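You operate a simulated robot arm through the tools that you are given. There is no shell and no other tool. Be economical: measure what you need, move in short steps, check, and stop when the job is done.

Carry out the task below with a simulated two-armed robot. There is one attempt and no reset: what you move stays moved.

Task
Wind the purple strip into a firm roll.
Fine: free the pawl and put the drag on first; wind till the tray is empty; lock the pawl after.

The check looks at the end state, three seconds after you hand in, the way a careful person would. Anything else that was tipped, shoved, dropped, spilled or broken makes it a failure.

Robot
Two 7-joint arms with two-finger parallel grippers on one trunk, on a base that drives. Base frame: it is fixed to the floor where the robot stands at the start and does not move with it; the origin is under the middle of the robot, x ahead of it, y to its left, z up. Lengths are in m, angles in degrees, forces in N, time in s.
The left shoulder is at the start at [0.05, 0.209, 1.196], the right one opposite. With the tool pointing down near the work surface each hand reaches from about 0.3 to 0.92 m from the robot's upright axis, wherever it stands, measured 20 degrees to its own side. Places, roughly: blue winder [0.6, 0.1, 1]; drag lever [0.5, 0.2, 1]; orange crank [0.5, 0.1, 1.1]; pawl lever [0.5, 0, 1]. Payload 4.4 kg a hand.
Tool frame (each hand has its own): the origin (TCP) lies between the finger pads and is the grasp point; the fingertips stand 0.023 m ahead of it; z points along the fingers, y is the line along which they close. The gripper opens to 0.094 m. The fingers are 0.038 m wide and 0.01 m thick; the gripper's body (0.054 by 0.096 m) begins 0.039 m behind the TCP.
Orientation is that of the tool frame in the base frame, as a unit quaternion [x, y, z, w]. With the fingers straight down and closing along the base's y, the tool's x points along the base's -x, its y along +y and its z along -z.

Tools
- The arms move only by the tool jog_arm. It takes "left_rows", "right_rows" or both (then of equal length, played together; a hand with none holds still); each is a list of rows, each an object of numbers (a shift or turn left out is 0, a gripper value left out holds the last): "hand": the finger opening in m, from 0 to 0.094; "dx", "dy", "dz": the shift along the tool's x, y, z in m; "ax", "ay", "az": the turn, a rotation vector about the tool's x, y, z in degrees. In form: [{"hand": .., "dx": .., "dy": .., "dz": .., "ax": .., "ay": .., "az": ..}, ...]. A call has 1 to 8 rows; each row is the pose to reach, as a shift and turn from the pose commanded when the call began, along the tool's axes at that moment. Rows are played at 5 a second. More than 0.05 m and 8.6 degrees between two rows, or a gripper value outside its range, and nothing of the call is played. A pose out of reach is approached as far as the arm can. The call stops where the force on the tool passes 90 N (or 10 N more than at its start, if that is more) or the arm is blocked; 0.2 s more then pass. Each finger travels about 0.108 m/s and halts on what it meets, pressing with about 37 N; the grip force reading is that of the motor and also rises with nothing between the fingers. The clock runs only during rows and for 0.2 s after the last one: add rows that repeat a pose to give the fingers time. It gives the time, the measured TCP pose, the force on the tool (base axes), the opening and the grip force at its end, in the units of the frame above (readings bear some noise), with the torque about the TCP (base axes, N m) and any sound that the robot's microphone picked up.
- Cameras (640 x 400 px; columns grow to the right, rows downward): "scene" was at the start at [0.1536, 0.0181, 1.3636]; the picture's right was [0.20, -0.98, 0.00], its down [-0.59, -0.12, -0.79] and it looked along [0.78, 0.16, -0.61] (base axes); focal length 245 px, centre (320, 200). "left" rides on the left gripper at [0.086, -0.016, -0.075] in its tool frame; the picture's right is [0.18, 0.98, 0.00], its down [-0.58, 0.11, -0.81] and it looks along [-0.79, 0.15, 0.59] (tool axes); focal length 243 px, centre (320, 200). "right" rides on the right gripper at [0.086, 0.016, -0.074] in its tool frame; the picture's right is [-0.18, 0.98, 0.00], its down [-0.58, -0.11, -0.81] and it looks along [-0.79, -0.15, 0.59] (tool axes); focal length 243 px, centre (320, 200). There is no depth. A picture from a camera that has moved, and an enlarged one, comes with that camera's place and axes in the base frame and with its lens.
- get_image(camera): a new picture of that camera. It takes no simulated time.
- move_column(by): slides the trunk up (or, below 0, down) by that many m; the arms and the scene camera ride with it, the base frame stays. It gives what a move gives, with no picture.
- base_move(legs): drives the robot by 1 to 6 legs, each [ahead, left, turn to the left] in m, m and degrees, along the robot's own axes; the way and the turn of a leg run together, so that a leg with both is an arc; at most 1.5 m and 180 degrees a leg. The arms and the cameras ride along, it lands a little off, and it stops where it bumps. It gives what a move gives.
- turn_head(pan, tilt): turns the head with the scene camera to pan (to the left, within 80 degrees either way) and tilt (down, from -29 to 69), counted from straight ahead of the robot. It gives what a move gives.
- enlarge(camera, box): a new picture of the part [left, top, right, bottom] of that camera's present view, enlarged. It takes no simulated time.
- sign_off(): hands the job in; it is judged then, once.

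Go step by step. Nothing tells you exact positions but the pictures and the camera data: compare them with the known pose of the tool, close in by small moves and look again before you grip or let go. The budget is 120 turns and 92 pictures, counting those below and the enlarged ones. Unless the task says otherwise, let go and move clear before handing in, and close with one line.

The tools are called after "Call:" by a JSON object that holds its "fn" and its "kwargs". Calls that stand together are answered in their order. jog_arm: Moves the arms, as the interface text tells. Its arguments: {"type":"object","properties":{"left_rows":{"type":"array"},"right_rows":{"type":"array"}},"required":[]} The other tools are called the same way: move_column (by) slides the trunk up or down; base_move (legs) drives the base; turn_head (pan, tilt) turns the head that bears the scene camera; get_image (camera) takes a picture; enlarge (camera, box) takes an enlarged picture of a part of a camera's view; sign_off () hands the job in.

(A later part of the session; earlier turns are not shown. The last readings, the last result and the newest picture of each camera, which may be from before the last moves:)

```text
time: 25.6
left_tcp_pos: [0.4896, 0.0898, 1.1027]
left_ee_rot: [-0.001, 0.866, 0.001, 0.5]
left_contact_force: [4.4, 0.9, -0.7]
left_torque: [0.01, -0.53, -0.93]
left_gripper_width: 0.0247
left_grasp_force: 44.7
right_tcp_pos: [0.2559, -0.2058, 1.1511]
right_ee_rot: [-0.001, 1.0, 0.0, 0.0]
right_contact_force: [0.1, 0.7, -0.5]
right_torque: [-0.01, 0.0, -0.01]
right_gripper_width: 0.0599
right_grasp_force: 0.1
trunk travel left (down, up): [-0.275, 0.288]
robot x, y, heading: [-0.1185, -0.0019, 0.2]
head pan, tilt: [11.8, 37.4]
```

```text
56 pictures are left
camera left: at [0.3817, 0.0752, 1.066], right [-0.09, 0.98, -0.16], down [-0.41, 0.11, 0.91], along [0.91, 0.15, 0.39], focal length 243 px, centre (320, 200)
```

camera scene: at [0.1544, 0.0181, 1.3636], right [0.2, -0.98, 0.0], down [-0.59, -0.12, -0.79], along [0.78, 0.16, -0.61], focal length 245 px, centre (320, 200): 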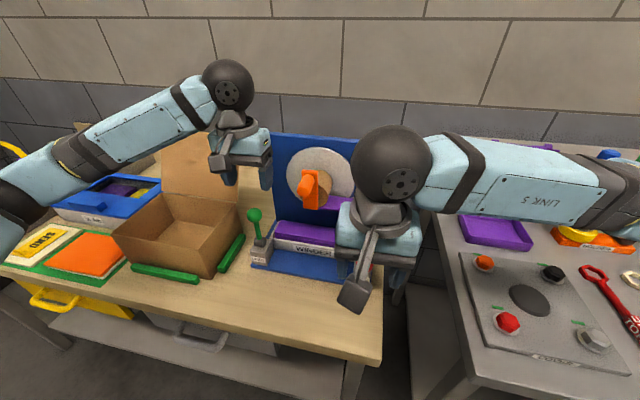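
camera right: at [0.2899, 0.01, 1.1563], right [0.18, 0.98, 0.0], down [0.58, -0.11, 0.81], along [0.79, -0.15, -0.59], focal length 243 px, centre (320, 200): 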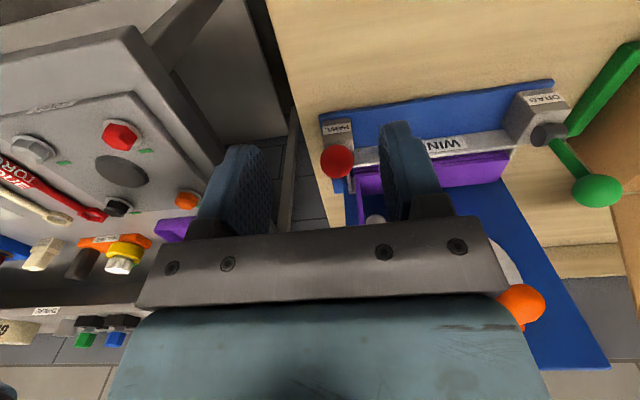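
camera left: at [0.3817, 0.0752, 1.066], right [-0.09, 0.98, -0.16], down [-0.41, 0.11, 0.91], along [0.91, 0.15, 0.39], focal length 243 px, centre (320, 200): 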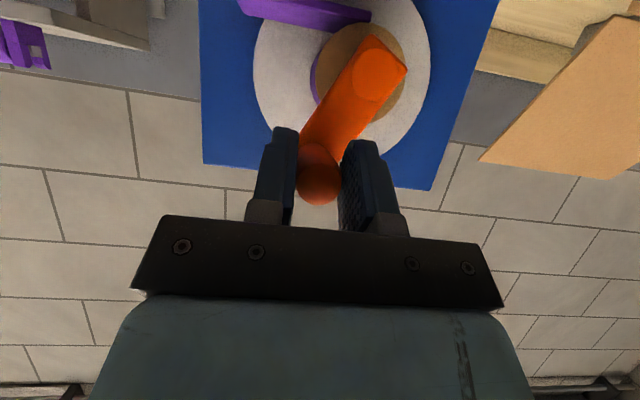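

Call:
{"fn": "enlarge", "kwargs": {"camera": "left", "box": [220, 0, 450, 170]}}

Call:
{"fn": "enlarge", "kwargs": {"camera": "scene", "box": [320, 110, 410, 230]}}

```text
2.35 times, centred on (335, 85) of left
camera zoom: at [0.3817, 0.0752, 1.066], right [-0.09, 0.98, -0.16], down [-0.41, 0.11, 0.91], along [0.91, 0.15, 0.39], focal length 571 px, centre (285, 471)
```

zoom: 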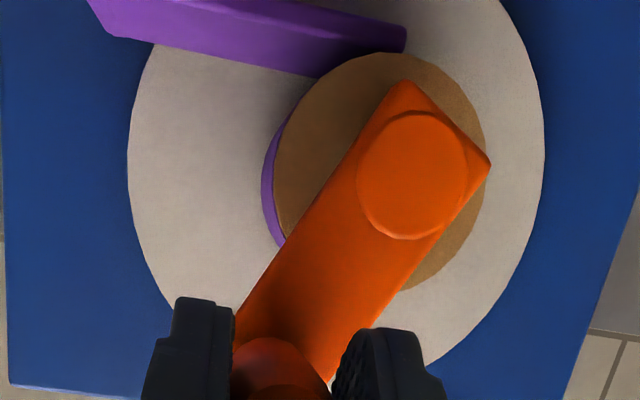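

```text
3.33 times, centred on (365, 170) of scene
camera zoom: at [0.034, 0.0181, 1.3635], right [0.2, -0.98, 0.0], down [-0.59, -0.12, -0.79], along [0.78, 0.16, -0.61], focal length 816 px, centre (170, 300)
```

zoom: 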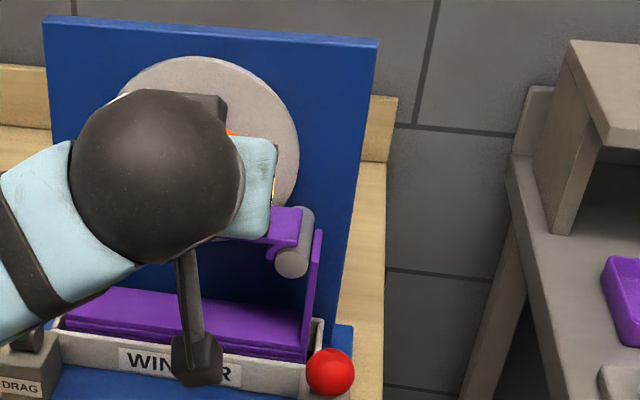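

Turning is easy and a purple layer is showing on the core. I'll carry on clockwise half a turn, then check forces and surroundings.

Call:
{"fn": "jog_arm", "kwargs": {"left_rows": [{"dy": -0.0252, "dx": 0.0284, "dz": 0.0164}, {"dy": -0.0198, "dx": 0.0639, "dz": 0.0369}, {"dy": 0.013, "dx": 0.0857, "dz": 0.0495}, {"dy": 0.054, "dx": 0.081, "dz": 0.0468}]}}

Call:
{"fn": "get_image", "kwargs": {"camera": "left"}}

Call:
{"fn": "get_image", "kwargs": {"camera": "scene"}}

```text
time: 26.6
left_tcp_pos: [0.4908, 0.1513, 1.0083]
left_ee_rot: [-0.003, 0.867, 0.004, 0.499]
left_contact_force: [1.0, 16.8, -25.0]
left_torque: [0.17, -0.71, -0.48]
left_gripper_width: 0.0247
left_grasp_force: 44.3
right_tcp_pos: [0.2583, -0.2019, 1.1495]
right_ee_rot: [0.0, 1.0, -0.001, 0.0]
right_contact_force: [-0.1, -0.2, 1.1]
right_torque: [-0.01, -0.06, -0.01]
right_gripper_width: 0.0598
right_grasp_force: 0.1
trunk travel left (down, up): [-0.275, 0.288]
robot x, y, heading: [-0.1189, 0.0014, 0.1]
head pan, tilt: [11.8, 37.4]
```

```text
53 pictures are left
camera left: at [0.3826, 0.1361, 0.9705], right [-0.1, 0.98, -0.16], down [-0.4, 0.1, 0.91], along [0.91, 0.16, 0.39], focal length 243 px, centre (320, 200)
```

left: 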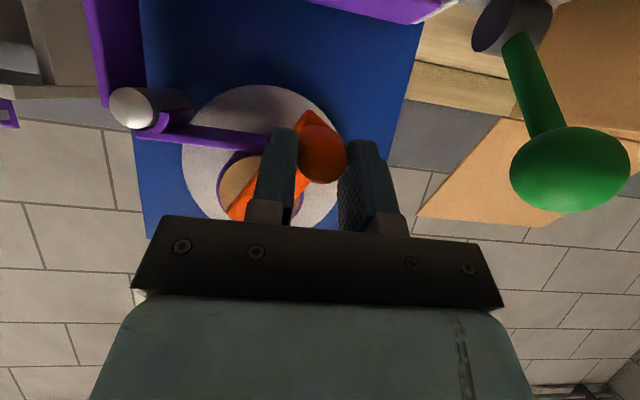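

```text
52 pictures are left
camera scene: at [0.0362, 0.0218, 1.3633], right [0.21, -0.98, 0.0], down [-0.6, -0.13, -0.79], along [0.78, 0.16, -0.61], focal length 245 px, centre (320, 200)
```

scene: 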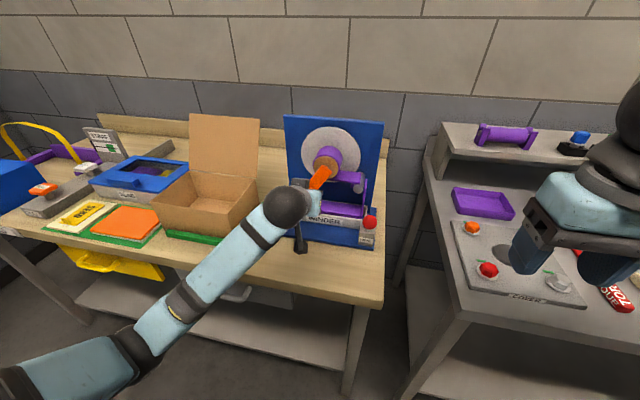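

All calm; refitting the circle gives centre (y 0.1194, z 1.0548), radius 0.0563. Next: a full turn.

Call:
{"fn": "jog_arm", "kwargs": {"left_rows": [{"dy": 0.0283, "dx": -0.0268, "dz": -0.0155}, {"dy": 0.0227, "dx": -0.0638, "dz": -0.0369}, {"dy": -0.0115, "dx": -0.0865, "dz": -0.05}, {"dy": -0.0542, "dx": -0.0817, "dz": -0.0472}, {"dy": -0.0805, "dx": -0.052, "dz": -0.0301}, {"dy": -0.0749, "dx": -0.0151, "dz": -0.0087}, {"dy": -0.0407, "dx": 0.0077, "dz": 0.0045}, {"dy": 0.0021, "dx": 0.0029, "dz": 0.0017}]}}

Call:
{"fn": "enlarge", "kwargs": {"camera": "scene", "box": [270, 100, 400, 260]}}

```text
time: 28.4
left_tcp_pos: [0.4896, 0.1535, 1.0086]
left_ee_rot: [-0.004, 0.866, 0.003, 0.501]
left_contact_force: [-14.1, 13.1, -18.5]
left_torque: [0.12, -0.62, -0.36]
left_gripper_width: 0.0249
left_grasp_force: 45.2
right_tcp_pos: [0.2566, -0.2036, 1.1507]
right_ee_rot: [-0.001, 1.0, 0.0, -0.001]
right_contact_force: [0.3, 0.6, -0.3]
right_torque: [0.01, 0.0, -0.03]
right_gripper_width: 0.0601
right_grasp_force: 0.1
trunk travel left (down, up): [-0.275, 0.288]
robot x, y, heading: [-0.1189, -0.0022, 0.4]
head pan, tilt: [11.8, 37.4]
```

```text
2.50 times, centred on (335, 180) of scene
camera zoom: at [0.0335, 0.0213, 1.3637], right [0.21, -0.98, 0.0], down [-0.59, -0.13, -0.79], along [0.78, 0.16, -0.61], focal length 612 px, centre (282, 250)
```

zoom: 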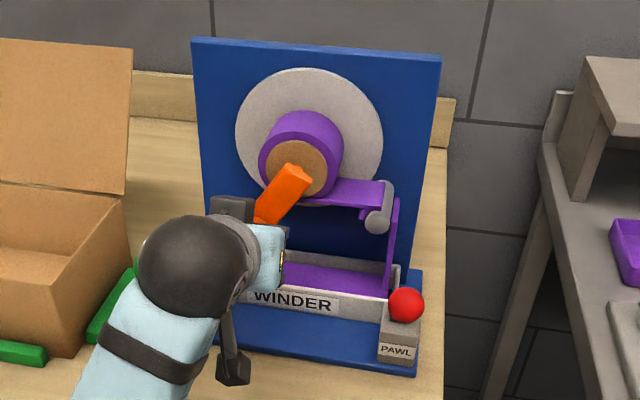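

Works well: the roll is growing and the stack is going down. Another half turn, then check how much is left.

Call:
{"fn": "jog_arm", "kwargs": {"left_rows": [{"dy": 0.0276, "dx": -0.0295, "dz": -0.0171}, {"dy": 0.0219, "dx": -0.0674, "dz": -0.0389}, {"dy": -0.013, "dx": -0.0905, "dz": -0.0523}, {"dy": -0.0566, "dx": -0.0856, "dz": -0.0494}, {"dy": -0.0834, "dx": -0.0553, "dz": -0.032}, {"dy": -0.0777, "dx": -0.0176, "dz": -0.0102}, {"dy": -0.0428, "dx": 0.0056, "dz": 0.0033}, {"dy": 0.0009, "dx": 0.0007, "dz": 0.0004}]}}

Call:
{"fn": "enlarge", "kwargs": {"camera": "scene", "box": [270, 100, 400, 260]}}

```text
time: 29.9
left_tcp_pos: [0.4943, 0.0629, 1.0399]
left_ee_rot: [0.013, 0.86, 0.0, 0.51]
left_contact_force: [-21.0, -25.2, -17.3]
left_torque: [-0.46, 0.69, 0.19]
left_gripper_width: 0.0265
left_grasp_force: 17.8
right_tcp_pos: [0.2531, -0.2088, 1.1493]
right_ee_rot: [0.004, 1.0, 0.0, -0.001]
right_contact_force: [0.8, 0.7, -0.7]
right_torque: [-0.01, 0.06, 0.02]
right_gripper_width: 0.06
right_grasp_force: 0.0
trunk travel left (down, up): [-0.275, 0.288]
robot x, y, heading: [-0.1235, -0.0024, -0.6]
head pan, tilt: [11.8, 37.4]
stopped in row 7 (left hand): the force on the tool passed its limit at 105 N (the readings are from after the stop); the commanded pose is now the measured one
```

```text
2.50 times, centred on (335, 180) of scene
camera zoom: at [0.0338, 0.0166, 1.3629], right [0.2, -0.98, 0.0], down [-0.6, -0.12, -0.79], along [0.78, 0.16, -0.61], focal length 612 px, centre (282, 250)
```

zoom: 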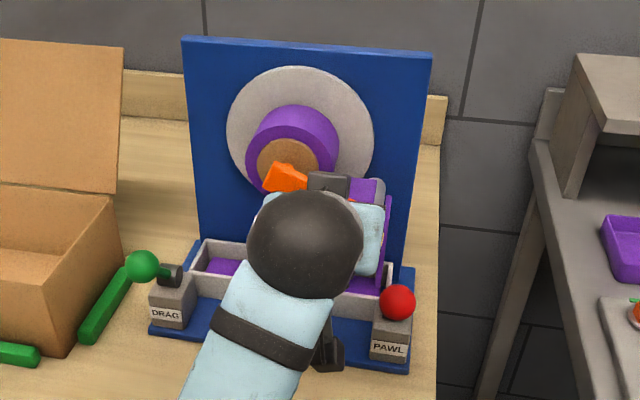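

Stopped on high force near the lower right of the circle; I'll look at what touched.

Call:
{"fn": "get_image", "kwargs": {"camera": "left"}}

Call:
{"fn": "enlarge", "kwargs": {"camera": "scene", "box": [310, 150, 380, 230]}}

```text
49 pictures are left
camera left: at [0.387, 0.0504, 0.9994], right [-0.06, 0.99, -0.15], down [-0.43, 0.11, 0.9], along [0.9, 0.12, 0.41], focal length 243 px, centre (320, 200)
```

left: 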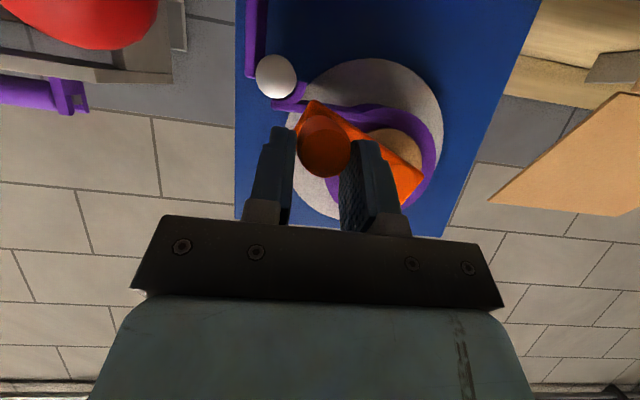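

```text
5.00 times, centred on (345, 190) of scene
camera zoom: at [0.0338, 0.0166, 1.3629], right [0.2, -0.98, 0.0], down [-0.6, -0.12, -0.79], along [0.78, 0.16, -0.61], focal length 1224 px, centre (195, 250)
```

zoom: 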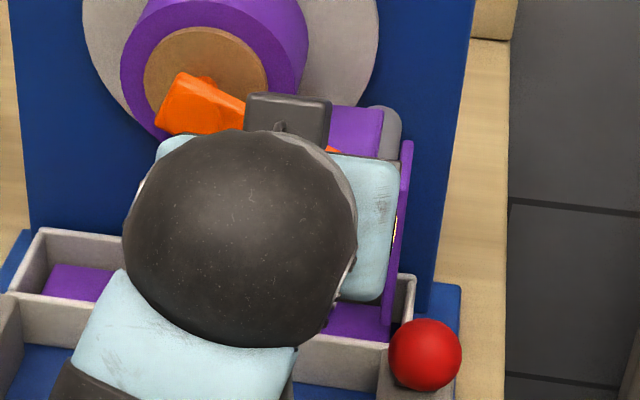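

The handle crept about 12 mm off-centre in the fingers (too fast and fingers close to the crank arm). I'll open, back off slightly and re-centre.

Call:
{"fn": "jog_arm", "kwargs": {"left_rows": [{"hand": 0.05}, {"hand": 0.05}, {"dz": -0.02}, {"dz": -0.045}, {"dz": -0.045}]}}

Call:
{"fn": "get_image", "kwargs": {"camera": "left"}}

Call:
{"fn": "enlarge", "kwargs": {"camera": "scene", "box": [270, 100, 400, 260]}}

```text
time: 31.1
left_tcp_pos: [0.4633, 0.0823, 1.0774]
left_ee_rot: [0.01, 0.849, 0.021, 0.527]
left_contact_force: [0.7, 0.3, 0.0]
left_torque: [0.0, -0.04, 0.01]
left_gripper_width: 0.05
left_grasp_force: 0.1
right_tcp_pos: [0.2525, -0.2087, 1.1505]
right_ee_rot: [0.002, 1.0, 0.0, -0.001]
right_contact_force: [0.1, 0.1, -0.2]
right_torque: [0.03, 0.01, -0.01]
right_gripper_width: 0.06
right_grasp_force: 0.0
trunk travel left (down, up): [-0.275, 0.288]
robot x, y, heading: [-0.1207, 0.0019, -0.4]
head pan, tilt: [11.8, 37.4]
```

```text
47 pictures are left
camera left: at [0.3585, 0.0685, 1.0309], right [-0.09, 0.99, -0.12], down [-0.47, 0.07, 0.88], along [0.88, 0.13, 0.46], focal length 243 px, centre (320, 200)
```

left: 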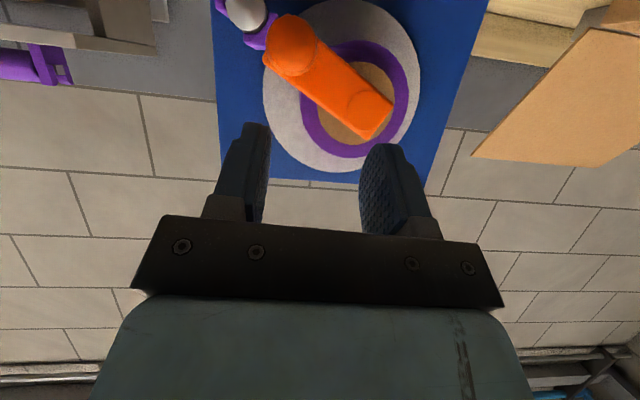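

```text
2.50 times, centred on (335, 180) of scene
camera zoom: at [0.0325, 0.0162, 1.3636], right [0.2, -0.98, 0.0], down [-0.59, -0.12, -0.79], along [0.78, 0.16, -0.61], focal length 612 px, centre (282, 250)
```

zoom: 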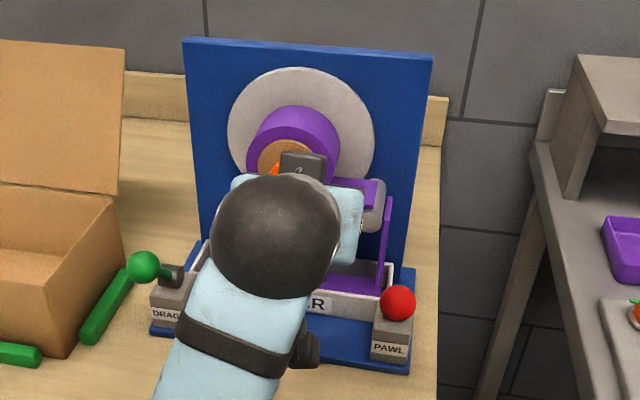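

The arm sprang as it released, which suggests the elbow/forearm may be near something. I'll check the whole scene.

Call:
{"fn": "get_image", "kwargs": {"camera": "scene"}}

```text
45 pictures are left
camera scene: at [0.0325, 0.0162, 1.3636], right [0.2, -0.98, 0.0], down [-0.59, -0.12, -0.79], along [0.78, 0.16, -0.61], focal length 245 px, centre (320, 200)
```

scene: 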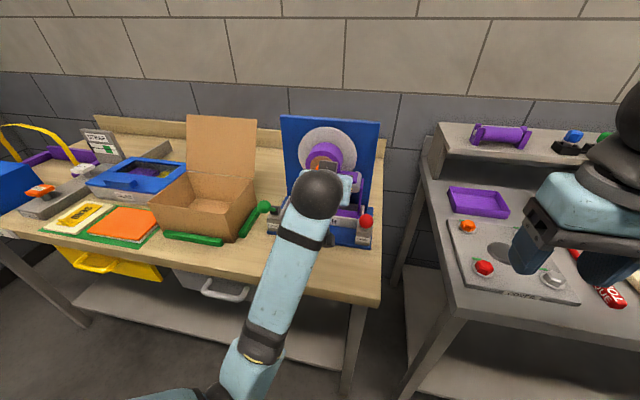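

The elbow hangs low and the forearm likely rubbed the table edge. I'll raise the trunk 0.2 m (hand is clear of the handle) so the arm comes from above.

Call:
{"fn": "move_column", "kwargs": {"by": 0.2}}

Call:
{"fn": "get_image", "kwargs": {"camera": "scene"}}

```text
time: 33.3
left_tcp_pos: [0.4619, 0.083, 1.2691]
left_ee_rot: [0.011, 0.851, 0.023, 0.524]
left_contact_force: [0.5, 0.6, 0.3]
left_torque: [0.01, 0.02, -0.02]
left_gripper_width: 0.0501
left_grasp_force: 0.1
right_tcp_pos: [0.254, -0.21, 1.3502]
right_ee_rot: [0.003, 1.0, -0.001, 0.0]
right_contact_force: [-0.4, -0.5, 0.0]
right_torque: [0.0, 0.0, 0.03]
right_gripper_width: 0.06
right_grasp_force: 0.1
trunk travel left (down, up): [-0.475, 0.088]
robot x, y, heading: [-0.1181, 0.0003, -0.4]
head pan, tilt: [11.8, 37.4]
```

```text
44 pictures are left
camera scene: at [0.0325, 0.0161, 1.5635], right [0.2, -0.98, 0.0], down [-0.59, -0.12, -0.79], along [0.78, 0.16, -0.61], focal length 245 px, centre (320, 200)
```

scene: 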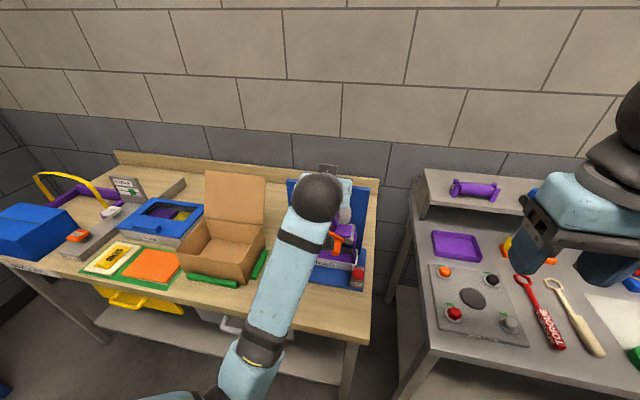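

I'll restore a 45° tilt while swinging the hand left and back so the elbow can move out.

Call:
{"fn": "jog_arm", "kwargs": {"left_rows": [{"ax": 0.66, "ay": 6.1, "az": -0.7, "dx": 0.011, "dz": -0.022, "dy": 0.04}, {"ax": 1.3, "ay": 12.1, "az": -1.5, "dx": 0.022, "dz": -0.044, "dy": 0.08}, {"ax": 1.96, "ay": 18.2, "az": -2.2, "dx": 0.034, "dz": -0.066, "dy": 0.12}, {"ax": 1.96, "ay": 18.2, "az": -2.2, "dx": 0.045, "dz": -0.089, "dy": 0.15}]}}

Call:
{"fn": "get_image", "kwargs": {"camera": "scene"}}

```text
time: 34.3
left_tcp_pos: [0.3615, 0.243, 1.2642]
left_ee_rot: [0.004, 0.929, 0.022, 0.37]
left_contact_force: [-0.6, 0.4, 0.0]
left_torque: [0.01, 0.0, -0.02]
left_gripper_width: 0.0503
left_grasp_force: 0.1
right_tcp_pos: [0.2528, -0.2084, 1.3499]
right_ee_rot: [0.002, 1.0, 0.0, 0.001]
right_contact_force: [-0.6, -0.4, -0.7]
right_torque: [-0.03, 0.0, 0.0]
right_gripper_width: 0.0599
right_grasp_force: 0.0
trunk travel left (down, up): [-0.475, 0.088]
robot x, y, heading: [-0.123, -0.0004, -0.1]
head pan, tilt: [11.8, 37.4]
```

```text
43 pictures are left
camera scene: at [0.0312, 0.0173, 1.5637], right [0.2, -0.98, 0.0], down [-0.59, -0.12, -0.8], along [0.78, 0.16, -0.61], focal length 245 px, centre (320, 200)
```

scene: 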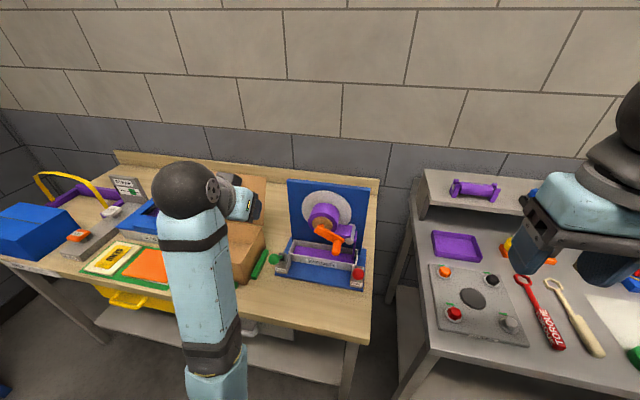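

Elbow posture of the left arm is awkward; I'll park it further left and use the right arm, tilted only 30°, coming from above. First, a close look at the winder.

Call:
{"fn": "jog_arm", "kwargs": {"left_rows": [{"dy": 0.04}, {"dy": 0.08}, {"dy": 0.12}, {"dy": 0.14}, {"dy": 0.14}, {"dy": 0.14}], "right_rows": [{"dx": -0.03, "dy": 0.04, "ay": -7.5}, {"dx": -0.06, "dy": 0.08, "ay": -15}, {"dx": -0.09, "dy": 0.12, "ay": -22.5}, {"dx": -0.11, "dy": 0.16, "ay": -30}, {"dx": -0.13, "dy": 0.19, "dz": 0.03, "ay": -30}, {"dx": -0.14, "dy": 0.22, "dz": 0.07, "ay": -30}]}}

Call:
{"fn": "get_image", "kwargs": {"camera": "right"}}

Call:
{"fn": "enlarge", "kwargs": {"camera": "scene", "box": [260, 160, 390, 300]}}

```text
refused: row 6 steps farther than a row can; nothing moved
```

```text
42 pictures are left
camera right: at [0.1655, -0.1919, 1.4249], right [0.19, 0.98, 0.0], down [0.58, -0.11, 0.81], along [0.79, -0.15, -0.59], focal length 243 px, centre (320, 200)
```

right: 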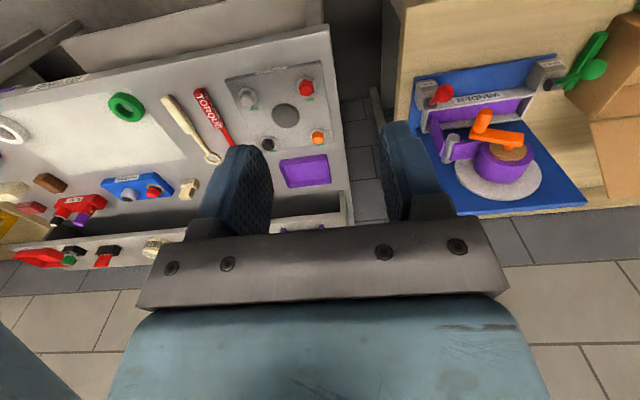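

```text
2.86 times, centred on (325, 230) of scene
camera zoom: at [0.0312, 0.0173, 1.5637], right [0.2, -0.98, 0.0], down [-0.59, -0.12, -0.8], along [0.78, 0.16, -0.61], focal length 700 px, centre (306, 114)
```

zoom: 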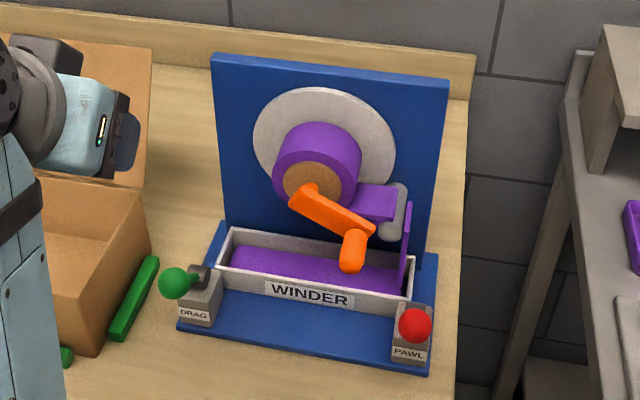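

Call:
{"fn": "jog_arm", "kwargs": {"left_rows": [{"dy": 0.04}, {"dy": 0.08}, {"dy": 0.12}, {"dy": 0.14}, {"dy": 0.14}, {"dy": 0.14}, {"dy": 0.14}, {"dy": 0.14}], "right_rows": [{"dx": -0.02, "dy": 0.035, "ay": -7.5}, {"dx": -0.04, "dy": 0.07, "ay": -15}, {"dx": -0.06, "dy": 0.105, "ay": -22.5}, {"dx": -0.08, "dy": 0.14, "ay": -30}, {"dx": -0.1, "dy": 0.175, "dz": 0.02, "ay": -30}, {"dx": -0.12, "dy": 0.21, "dz": 0.04, "ay": -30}, {"dx": -0.14, "dy": 0.245, "dz": 0.06, "ay": -30}, {"dx": -0.16, "dy": 0.27, "dz": 0.09, "ay": -30}]}}

Call:
{"fn": "get_image", "kwargs": {"camera": "right"}}

Call:
{"fn": "get_image", "kwargs": {"camera": "scene"}}

```text
time: 34.9
left_tcp_pos: [0.3596, 0.3371, 1.2696]
left_ee_rot: [0.0, 0.927, 0.057, 0.37]
left_contact_force: [0.1, -0.2, 0.5]
left_torque: [-0.03, 0.0, 0.0]
left_gripper_width: 0.05
left_grasp_force: 0.1
right_tcp_pos: [0.2887, -0.145, 1.3491]
right_ee_rot: [0.003, 0.993, -0.001, 0.114]
right_contact_force: [-0.4, -0.8, -0.3]
right_torque: [-0.02, -0.04, 0.0]
right_gripper_width: 0.0601
right_grasp_force: 0.1
trunk travel left (down, up): [-0.475, 0.088]
robot x, y, heading: [-0.1211, 0.0009, -0.5]
head pan, tilt: [11.8, 37.4]
stopped in row 2 (left hand): the arm was blocked; the commanded pose is now the measured one
```

```text
40 pictures are left
camera right: at [0.1884, -0.1288, 1.4019], right [0.18, 0.98, 0.04], down [0.38, -0.11, 0.92], along [0.91, -0.15, -0.4], focal length 243 px, centre (320, 200)
```

right: 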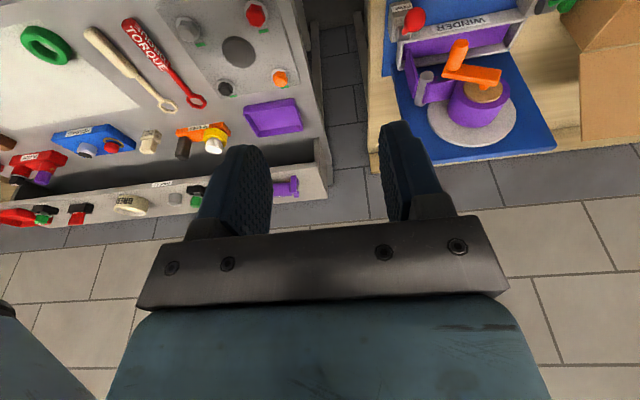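

```text
39 pictures are left
camera scene: at [0.0329, 0.0182, 1.5635], right [0.2, -0.98, 0.0], down [-0.6, -0.12, -0.79], along [0.78, 0.16, -0.61], focal length 245 px, centre (320, 200)
```

scene: 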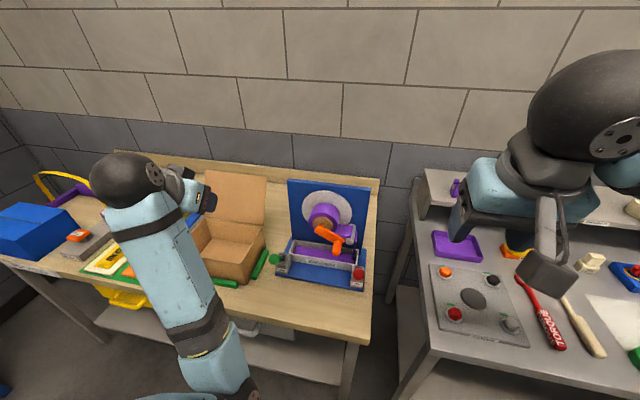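

The left arm hit an internal limit but is parked well clear. Now the right hand alone toward the handle.

Call:
{"fn": "jog_arm", "kwargs": {"right_rows": [{"dx": -0.0084, "dy": 0.038, "dz": 0.01, "ay": -5}, {"dx": -0.0168, "dy": 0.076, "dz": 0.02, "ay": -10}, {"dx": -0.025, "dy": 0.112, "dz": 0.035, "ay": -17}, {"dx": -0.034, "dy": 0.145, "dz": 0.06, "ay": -17}, {"dx": -0.042, "dy": 0.175, "dz": 0.095, "ay": -17}, {"dx": -0.05, "dy": 0.2, "dz": 0.13, "ay": -17}, {"dx": -0.06, "dy": 0.214, "dz": 0.165, "ay": -17}, {"dx": -0.0673, "dy": 0.214, "dz": 0.2, "ay": -17}]}}

Call:
{"fn": "get_image", "kwargs": {"camera": "right"}}

Call:
{"fn": "get_image", "kwargs": {"camera": "scene"}}

```text
time: 36.7
left_tcp_pos: [0.359, 0.3361, 1.2697]
left_ee_rot: [-0.001, 0.927, 0.059, 0.37]
left_contact_force: [-0.3, 0.2, -0.9]
left_torque: [0.02, 0.0, 0.01]
left_gripper_width: 0.0502
left_grasp_force: 0.1
right_tcp_pos: [0.4004, 0.0669, 1.168]
right_ee_rot: [0.002, 0.966, 0.0, 0.26]
right_contact_force: [-0.3, -0.3, -0.5]
right_torque: [0.0, -0.04, -0.02]
right_gripper_width: 0.0601
right_grasp_force: 0.0
trunk travel left (down, up): [-0.475, 0.088]
robot x, y, heading: [-0.1235, 0.0046, -0.2]
head pan, tilt: [11.8, 37.4]
```

```text
38 pictures are left
camera right: at [0.288, 0.0816, 1.1892], right [0.16, 0.98, 0.09], down [0.1, -0.11, 0.99], along [0.98, -0.15, -0.11], focal length 243 px, centre (320, 200)
```

right: 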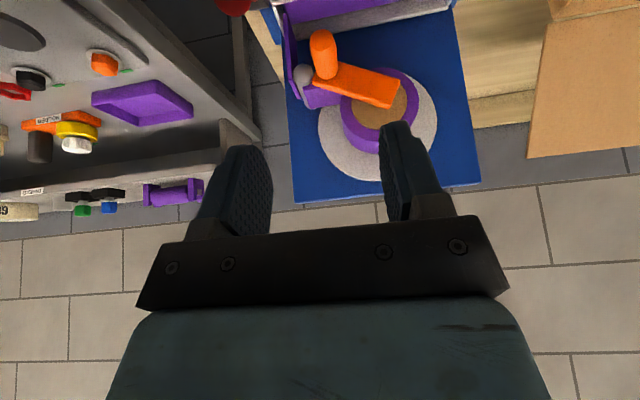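

```text
37 pictures are left
camera scene: at [0.0331, 0.0158, 1.5636], right [0.2, -0.98, 0.0], down [-0.6, -0.12, -0.79], along [0.78, 0.16, -0.61], focal length 245 px, centre (320, 200)
```

scene: 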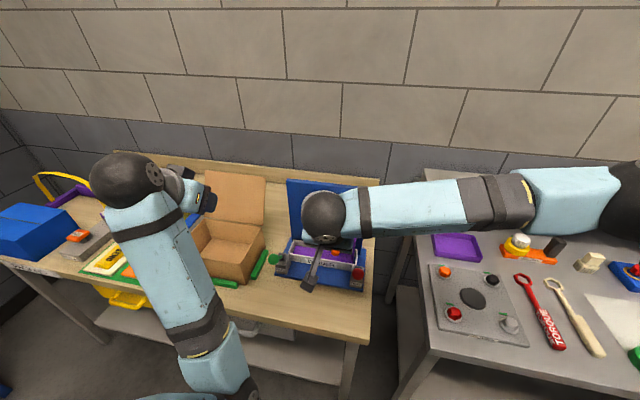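

The right arm's elbow is up and clear. Handle at ≈[.., 0.067, 1.023]; approaching along the tool axis in two stages.

Call:
{"fn": "jog_arm", "kwargs": {"right_rows": [{"dz": 0.04, "dx": -0.001}, {"dz": 0.08, "dx": -0.002}, {"dz": 0.12, "dx": -0.003}, {"dz": 0.125, "dx": -0.003}]}}

Call:
{"fn": "get_image", "kwargs": {"camera": "right"}}

```text
time: 37.7
left_tcp_pos: [0.3592, 0.3362, 1.2711]
left_ee_rot: [-0.001, 0.928, 0.058, 0.369]
left_contact_force: [-0.1, 0.4, -0.4]
left_torque: [-0.01, 0.03, -0.04]
left_gripper_width: 0.0498
left_grasp_force: 0.0
right_tcp_pos: [0.4655, 0.067, 1.0644]
right_ee_rot: [0.002, 0.966, 0.0, 0.259]
right_contact_force: [-0.4, -0.5, 0.4]
right_torque: [-0.01, -0.02, -0.02]
right_gripper_width: 0.0601
right_grasp_force: 0.1
trunk travel left (down, up): [-0.475, 0.088]
robot x, y, heading: [-0.123, -0.0039, -0.3]
head pan, tilt: [11.8, 37.4]
```

```text
36 pictures are left
camera right: at [0.3532, 0.0833, 1.0846], right [0.16, 0.98, 0.09], down [0.1, -0.11, 0.99], along [0.98, -0.15, -0.11], focal length 243 px, centre (320, 200)
```

right: 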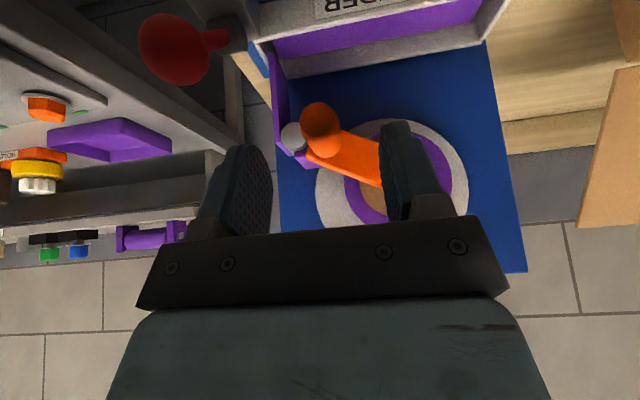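

Call:
{"fn": "jog_arm", "kwargs": {"right_rows": [{"dz": 0.024, "dx": 0.0005}, {"dz": 0.047, "dx": 0.001}, {"dz": 0.047, "dx": 0.001, "hand": 0.01}, {"dz": 0.047, "dx": 0.001}, {"dz": 0.047, "dx": 0.001}]}}

Call:
{"fn": "get_image", "kwargs": {"camera": "right"}}

```text
time: 38.9
left_tcp_pos: [0.3605, 0.3341, 1.2707]
left_ee_rot: [-0.001, 0.927, 0.058, 0.37]
left_contact_force: [0.2, 0.3, -0.4]
left_torque: [0.02, 0.02, -0.03]
left_gripper_width: 0.05
left_grasp_force: 0.0
right_tcp_pos: [0.4906, 0.0673, 1.0215]
right_ee_rot: [0.002, 0.966, -0.001, 0.26]
right_contact_force: [2.4, -1.4, -2.1]
right_torque: [-0.01, -0.22, -0.58]
right_gripper_width: 0.0257
right_grasp_force: 45.7
trunk travel left (down, up): [-0.475, 0.088]
robot x, y, heading: [-0.1204, -0.0014, -0.2]
head pan, tilt: [11.8, 37.4]
```

```text
35 pictures are left
camera right: at [0.378, 0.0828, 1.0429], right [0.17, 0.98, 0.09], down [0.1, -0.11, 0.99], along [0.98, -0.15, -0.11], focal length 243 px, centre (320, 200)
```

right: 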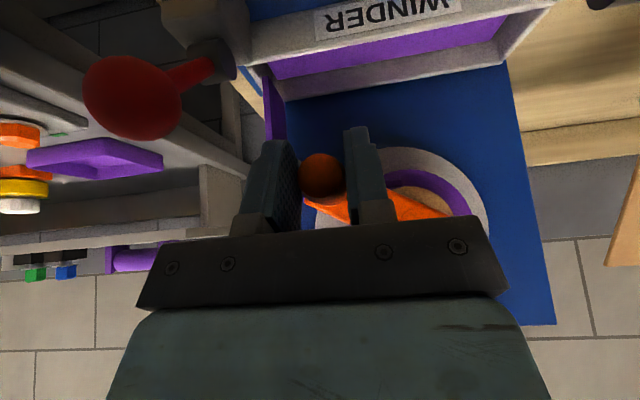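

Gripped well. Half a turn in 22.5° steps.

Call:
{"fn": "jog_arm", "kwargs": {"right_rows": [{"dy": 0.0155, "dx": 0.0083, "dz": 0.0143}, {"dy": 0.0361, "dx": 0.0129, "dz": 0.0223}, {"dy": 0.0588, "dx": 0.0133, "dz": 0.0229}, {"dy": 0.0799, "dx": 0.0092, "dz": 0.0159}, {"dy": 0.0964, "dx": 0.0015, "dz": 0.0025}, {"dy": 0.1057, "dx": -0.0089, "dz": -0.0153}, {"dy": 0.1064, "dx": -0.0202, "dz": -0.0349}, {"dy": 0.0984, "dx": -0.0308, "dz": -0.0533}]}}

Call:
{"fn": "enlarge", "kwargs": {"camera": "scene", "box": [250, 150, 400, 310]}}

```text
time: 40.7
left_tcp_pos: [0.3574, 0.3415, 1.27]
left_ee_rot: [-0.002, 0.927, 0.056, 0.371]
left_contact_force: [-0.4, 0.1, 0.3]
left_torque: [0.01, 0.0, -0.01]
left_gripper_width: 0.0501
left_grasp_force: 0.1
right_tcp_pos: [0.4903, 0.1708, 1.09]
right_ee_rot: [0.002, 0.964, 0.001, 0.264]
right_contact_force: [19.0, 49.0, 33.5]
right_torque: [0.33, -0.49, -0.27]
right_gripper_width: 0.0248
right_grasp_force: 45.0
trunk travel left (down, up): [-0.475, 0.088]
robot x, y, heading: [-0.1206, 0.0008, -0.3]
head pan, tilt: [11.8, 37.4]
```

```text
2.50 times, centred on (325, 230) of scene
camera zoom: at [0.0296, 0.0222, 1.5648], right [0.2, -0.98, 0.0], down [-0.59, -0.12, -0.8], along [0.78, 0.16, -0.61], focal length 612 px, centre (308, 125)
```

zoom: 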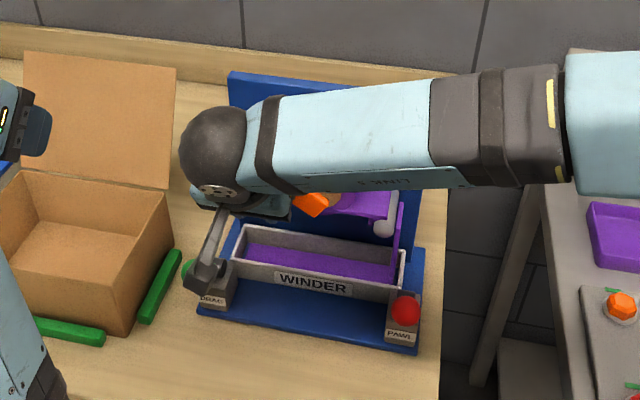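

The hand's circle was a bit small: opposite grip points give centre (0.119, 1.0555) and radius 0.062. Correcting that for the next half turn.

Call:
{"fn": "jog_arm", "kwargs": {"right_rows": [{"dy": -0.0125, "dx": -0.0121, "dz": -0.021}, {"dy": -0.0349, "dx": -0.0167, "dz": -0.0289}, {"dy": -0.0591, "dx": -0.0167, "dz": -0.0288}, {"dy": -0.0814, "dx": -0.012, "dz": -0.0207}, {"dy": -0.0984, "dx": -0.0034, "dz": -0.0058}, {"dy": -0.1076, "dx": 0.0079, "dz": 0.0136}, {"dy": -0.1075, "dx": 0.02, "dz": 0.0346}, {"dy": -0.0981, "dx": 0.0311, "dz": 0.0539}]}}

Call:
{"fn": "enlarge", "kwargs": {"camera": "scene", "box": [250, 150, 400, 310]}}

Call:
{"fn": "get_image", "kwargs": {"camera": "right"}}

```text
time: 42.5
left_tcp_pos: [0.3597, 0.337, 1.2703]
left_ee_rot: [-0.001, 0.928, 0.058, 0.369]
left_contact_force: [0.2, -0.6, 0.6]
left_torque: [-0.02, -0.01, 0.04]
left_gripper_width: 0.0501
left_grasp_force: 0.1
right_tcp_pos: [0.489, 0.0684, 1.0207]
right_ee_rot: [0.002, 0.966, -0.001, 0.259]
right_contact_force: [1.7, 7.8, 3.9]
right_torque: [0.07, 1.28, -0.23]
right_gripper_width: 0.0249
right_grasp_force: 45.1
trunk travel left (down, up): [-0.475, 0.088]
robot x, y, heading: [-0.121, -0.0027, -0.4]
head pan, tilt: [11.8, 37.4]
```

```text
2.50 times, centred on (325, 230) of scene
camera zoom: at [0.032, 0.0182, 1.5638], right [0.2, -0.98, 0.0], down [-0.59, -0.12, -0.79], along [0.78, 0.16, -0.61], focal length 612 px, centre (308, 125)
```

zoom: 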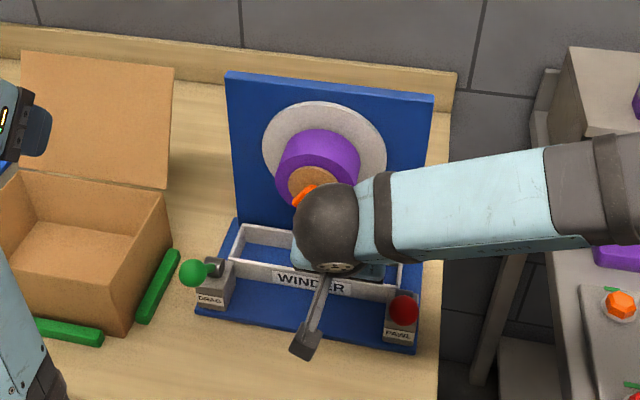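

```text
32 pictures are left
camera right: at [0.3761, 0.0842, 1.0413], right [0.16, 0.98, 0.09], down [0.1, -0.11, 0.99], along [0.98, -0.15, -0.11], focal length 243 px, centre (320, 200)
```

right: 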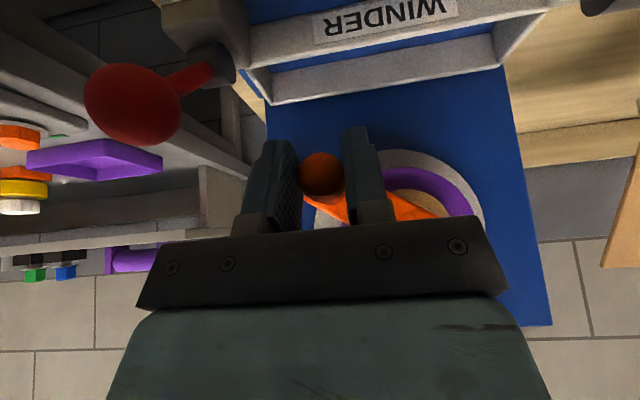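

The tray is empty and the strip's run to the roller is gone. Let me check for a loose tail.

Call:
{"fn": "enlarge", "kwargs": {"camera": "right", "box": [240, 40, 500, 240]}}

Call:
{"fn": "enlarge", "kwargs": {"camera": "scene", "box": [300, 170, 365, 240]}}

```text
2.00 times, centred on (370, 140) of right
camera zoom: at [0.3761, 0.0842, 1.0413], right [0.16, 0.98, 0.09], down [0.1, -0.11, 0.99], along [0.98, -0.15, -0.11], focal length 485 px, centre (220, 320)
```

zoom: 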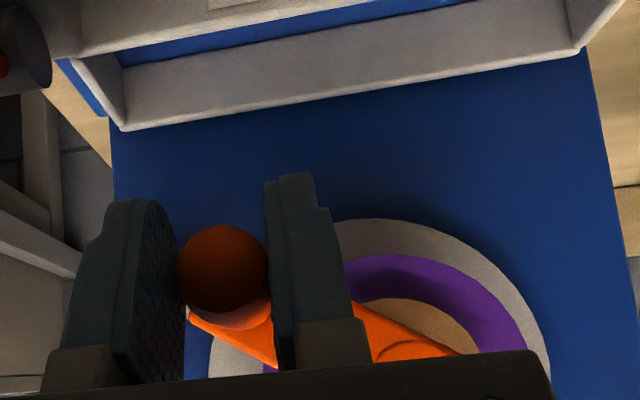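

```text
5.71 times, centred on (332, 205) of scene
camera zoom: at [0.032, 0.0182, 1.5638], right [0.2, -0.98, 0.0], down [-0.59, -0.12, -0.79], along [0.78, 0.16, -0.61], focal length 1399 px, centre (249, 171)
```

zoom: 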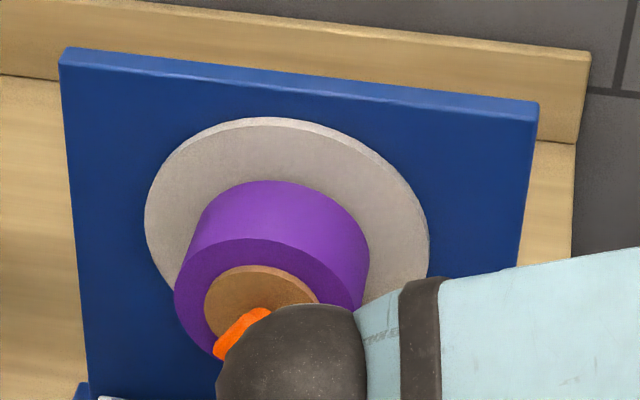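

Fully wound with no tail. Release the crank and back away.

Call:
{"fn": "jog_arm", "kwargs": {"right_rows": [{"hand": 0.06}, {"hand": 0.06}, {"dz": -0.03}, {"dz": -0.07}, {"dz": -0.11}, {"dz": -0.14}]}}

Call:
{"fn": "get_image", "kwargs": {"camera": "right"}}

```text
time: 43.9
left_tcp_pos: [0.3581, 0.3356, 1.269]
left_ee_rot: [-0.001, 0.927, 0.058, 0.371]
left_contact_force: [0.0, 1.4, -0.1]
left_torque: [0.01, 0.01, -0.02]
left_gripper_width: 0.0498
left_grasp_force: 0.0
right_tcp_pos: [0.4175, 0.0664, 1.1427]
right_ee_rot: [0.002, 0.966, 0.0, 0.26]
right_contact_force: [0.2, -0.4, 0.1]
right_torque: [-0.02, 0.0, -0.01]
right_gripper_width: 0.0601
right_grasp_force: 0.0
trunk travel left (down, up): [-0.475, 0.088]
robot x, y, heading: [-0.1217, -0.0011, -0.2]
head pan, tilt: [11.8, 37.4]
```

```text
29 pictures are left
camera right: at [0.306, 0.0817, 1.1633], right [0.16, 0.98, 0.09], down [0.1, -0.11, 0.99], along [0.98, -0.15, -0.11], focal length 243 px, centre (320, 200)
```

right: 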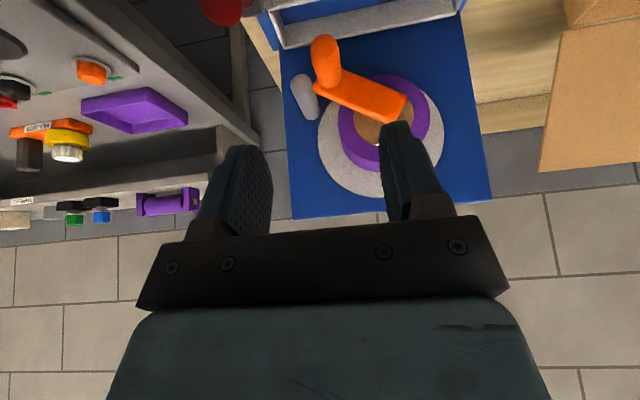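

Call:
{"fn": "jog_arm", "kwargs": {"right_rows": [{"dy": -0.03, "ay": 7.5}, {"dy": -0.06, "ay": 15, "dx": 0.004}, {"dy": -0.0724, "ay": 22.5, "dx": 0.008, "dz": 0.02}, {"dy": -0.0724, "ay": 30, "dx": 0.0155, "dz": 0.05}, {"dy": -0.0724, "ay": 30, "dx": 0.0155, "dz": 0.06}]}}

Call:
{"fn": "get_image", "kwargs": {"camera": "right"}}

```text
time: 45.1
left_tcp_pos: [0.3586, 0.3367, 1.27]
left_ee_rot: [-0.001, 0.927, 0.059, 0.371]
left_contact_force: [0.0, 0.5, 0.0]
left_torque: [-0.02, 0.02, -0.01]
left_gripper_width: 0.0499
left_grasp_force: 0.2
right_tcp_pos: [0.436, -0.0066, 1.0814]
right_ee_rot: [0.003, 1.0, 0.0, 0.0]
right_contact_force: [0.1, -0.2, -0.5]
right_torque: [-0.01, -0.05, 0.0]
right_gripper_width: 0.06
right_grasp_force: 0.1
trunk travel left (down, up): [-0.475, 0.088]
robot x, y, heading: [-0.1214, 0.0001, -0.4]
head pan, tilt: [11.8, 37.4]
```

```text
28 pictures are left
camera right: at [0.3489, 0.0096, 1.1557], right [0.19, 0.98, 0.0], down [0.58, -0.11, 0.81], along [0.79, -0.15, -0.59], focal length 243 px, centre (320, 200)
```

right: 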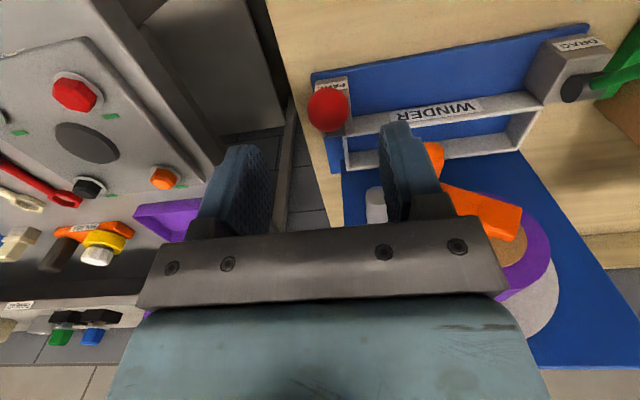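

Call:
{"fn": "jog_arm", "kwargs": {"right_rows": [{"dx": -0.012, "dz": 0.04}, {"dx": -0.023, "dz": 0.08}, {"dx": -0.023, "dz": 0.0954}, {"dx": -0.023, "dz": 0.0954, "hand": 0.02}, {"dx": -0.023, "dz": 0.0954}, {"dx": -0.023, "dz": 0.0954}]}}

Call:
{"fn": "get_image", "kwargs": {"camera": "right"}}

```text
time: 46.5
left_tcp_pos: [0.3596, 0.3357, 1.2706]
left_ee_rot: [-0.001, 0.927, 0.059, 0.37]
left_contact_force: [0.4, 0.1, 0.1]
left_torque: [-0.01, -0.01, 0.0]
left_gripper_width: 0.0498
left_grasp_force: 0.1
right_tcp_pos: [0.4601, -0.0055, 0.9856]
right_ee_rot: [0.002, 1.0, 0.0, 0.001]
right_contact_force: [-1.1, 2.3, -2.4]
right_torque: [0.08, 0.07, 0.05]
right_gripper_width: 0.0333
right_grasp_force: 45.0
trunk travel left (down, up): [-0.475, 0.088]
robot x, y, heading: [-0.1212, -0.0017, -0.6]
head pan, tilt: [11.8, 37.4]
```

```text
27 pictures are left
camera right: at [0.3719, 0.011, 1.06], right [0.19, 0.98, 0.0], down [0.58, -0.11, 0.81], along [0.79, -0.15, -0.59], focal length 243 px, centre (320, 200)
```

right: 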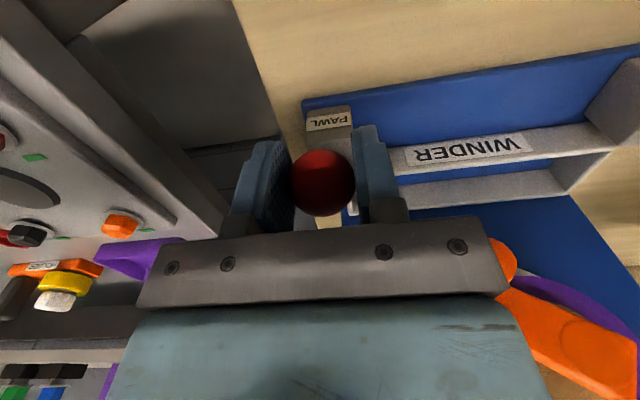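

Gripped. Pushing the pawl lever back up to upright along the arc.

Call:
{"fn": "jog_arm", "kwargs": {"right_rows": [{"dx": -0.0115, "dz": -0.011}, {"dx": -0.027, "dz": -0.02}, {"dx": -0.044, "dz": -0.0254}, {"dx": -0.056, "dz": -0.027}, {"dx": -0.061, "dz": -0.0274}, {"dx": -0.061, "dz": -0.0274}]}}

Call:
{"fn": "get_image", "kwargs": {"camera": "right"}}

```text
time: 47.9
left_tcp_pos: [0.3565, 0.3354, 1.2711]
left_ee_rot: [0.0, 0.927, 0.058, 0.37]
left_contact_force: [-0.2, 0.3, -0.4]
left_torque: [-0.01, -0.01, 0.0]
left_gripper_width: 0.0499
left_grasp_force: 0.1
right_tcp_pos: [0.5203, -0.006, 1.0143]
right_ee_rot: [0.002, 1.0, 0.0, 0.002]
right_contact_force: [-13.8, 4.6, 3.2]
right_torque: [0.04, 1.23, -0.01]
right_gripper_width: 0.033
right_grasp_force: 45.6
trunk travel left (down, up): [-0.475, 0.088]
robot x, y, heading: [-0.1243, -0.0024, -0.4]
head pan, tilt: [11.8, 37.4]
```

```text
26 pictures are left
camera right: at [0.4319, 0.0104, 1.0897], right [0.19, 0.98, 0.0], down [0.58, -0.11, 0.81], along [0.79, -0.15, -0.59], focal length 243 px, centre (320, 200)
```

right: 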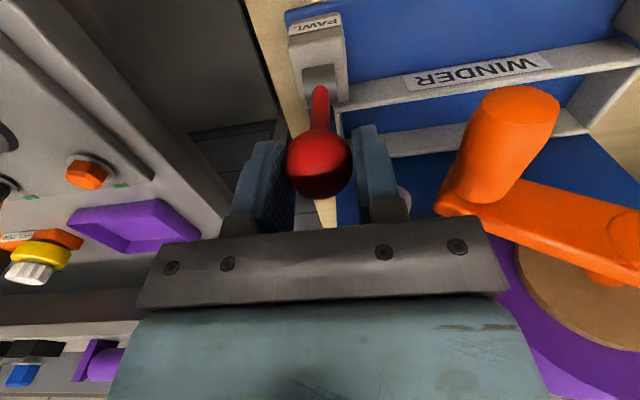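

Upright again. A small extra nudge to feel whether this is the stop.

Call:
{"fn": "jog_arm", "kwargs": {"right_rows": [{"dx": -0.004}, {"dx": -0.008}, {"dx": -0.008}]}}

```text
time: 48.7
left_tcp_pos: [0.3575, 0.3359, 1.2715]
left_ee_rot: [0.0, 0.927, 0.057, 0.371]
left_contact_force: [-0.1, 0.8, 0.0]
left_torque: [-0.01, 0.03, 0.02]
left_gripper_width: 0.0499
left_grasp_force: 0.1
right_tcp_pos: [0.5267, -0.0058, 1.0151]
right_ee_rot: [0.003, 1.0, 0.0, 0.003]
right_contact_force: [-13.1, 4.5, 4.5]
right_torque: [0.08, 1.25, 0.04]
right_gripper_width: 0.033
right_grasp_force: 45.2
trunk travel left (down, up): [-0.475, 0.088]
robot x, y, heading: [-0.1216, 0.0002, -0.4]
head pan, tilt: [11.8, 37.4]
```

The lever still moves past upright; I'll feel a little further for the stop.

Call:
{"fn": "jog_arm", "kwargs": {"right_rows": [{"dx": -0.005, "dz": 0.0005}, {"dx": -0.01, "dz": 0.001}, {"dx": -0.015, "dz": 0.0025}, {"dx": -0.015, "dz": 0.0025}]}}

Call:
{"fn": "get_image", "kwargs": {"camera": "right"}}

```text
time: 49.7
left_tcp_pos: [0.3548, 0.3364, 1.2728]
left_ee_rot: [0.0, 0.926, 0.058, 0.372]
left_contact_force: [0.4, 0.7, 0.7]
left_torque: [-0.01, 0.0, 0.01]
left_gripper_width: 0.05
left_grasp_force: 0.0
right_tcp_pos: [0.5391, -0.0063, 1.0158]
right_ee_rot: [0.002, 1.0, -0.001, 0.003]
right_contact_force: [-37.9, -3.5, 4.9]
right_torque: [-0.07, 0.44, 0.0]
right_gripper_width: 0.0332
right_grasp_force: 44.6
trunk travel left (down, up): [-0.475, 0.088]
robot x, y, heading: [-0.1209, 0.0034, -0.1]
head pan, tilt: [11.8, 37.4]
```

```text
25 pictures are left
camera right: at [0.4519, 0.0103, 1.0894], right [0.19, 0.98, 0.0], down [0.58, -0.11, 0.81], along [0.8, -0.15, -0.59], focal length 243 px, centre (320, 200)
```

right: 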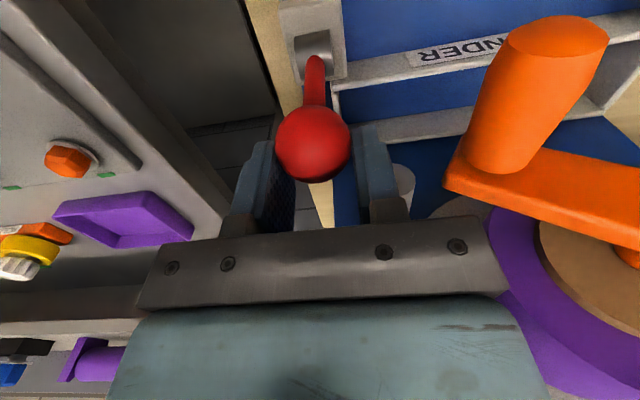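

The force rose to 38 N with the ball held at upright: that is the end stop, so the pawl is home. Release and lift clear.

Call:
{"fn": "jog_arm", "kwargs": {"right_rows": [{"hand": 0.055, "dx": 0.008}, {"hand": 0.055, "dx": 0.014}, {"dx": 0.014}, {"dx": 0.016, "dz": -0.04}, {"dx": 0.03, "dz": -0.08}, {"dx": 0.05, "dz": -0.12}, {"dx": 0.07, "dz": -0.15, "dy": -0.03}, {"dx": 0.09, "dz": -0.16, "dy": -0.07}]}}

Call:
{"fn": "enlarge", "kwargs": {"camera": "scene", "box": [250, 150, 400, 310]}}

Call:
{"fn": "get_image", "kwargs": {"camera": "right"}}

```text
time: 51.5
left_tcp_pos: [0.3572, 0.333, 1.2701]
left_ee_rot: [-0.001, 0.927, 0.059, 0.371]
left_contact_force: [-0.4, -0.1, -0.4]
left_torque: [-0.02, 0.01, 0.01]
left_gripper_width: 0.0501
left_grasp_force: 0.1
right_tcp_pos: [0.4511, -0.0784, 1.1739]
right_ee_rot: [0.003, 1.0, 0.0, 0.002]
right_contact_force: [0.3, 0.2, 0.0]
right_torque: [0.02, -0.03, 0.0]
right_gripper_width: 0.055
right_grasp_force: 0.2
trunk travel left (down, up): [-0.475, 0.088]
robot x, y, heading: [-0.1227, 0.0006, -0.1]
head pan, tilt: [11.8, 37.4]
```

```text
2.50 times, centred on (325, 230) of scene
camera zoom: at [0.0316, 0.0137, 1.5637], right [0.2, -0.98, 0.0], down [-0.59, -0.12, -0.8], along [0.78, 0.16, -0.61], focal length 612 px, centre (308, 125)
```

zoom: 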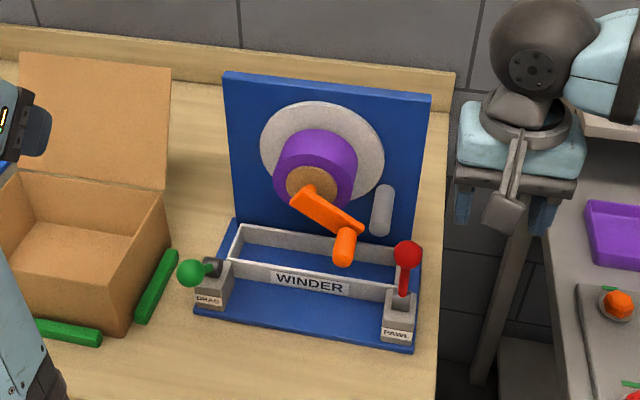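

```text
23 pictures are left
camera right: at [0.3635, -0.062, 1.248], right [0.19, 0.98, 0.0], down [0.58, -0.11, 0.81], along [0.79, -0.15, -0.59], focal length 243 px, centre (320, 200)
```

right: 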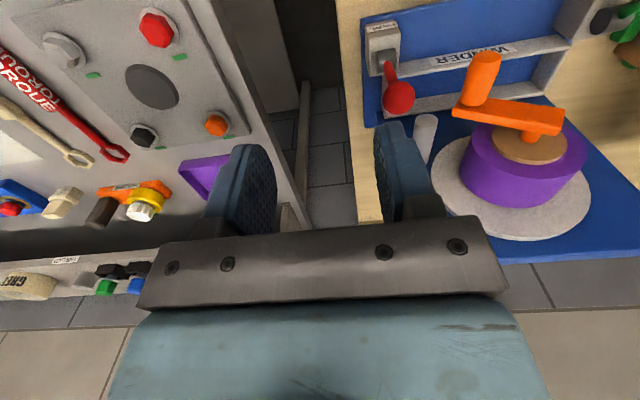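

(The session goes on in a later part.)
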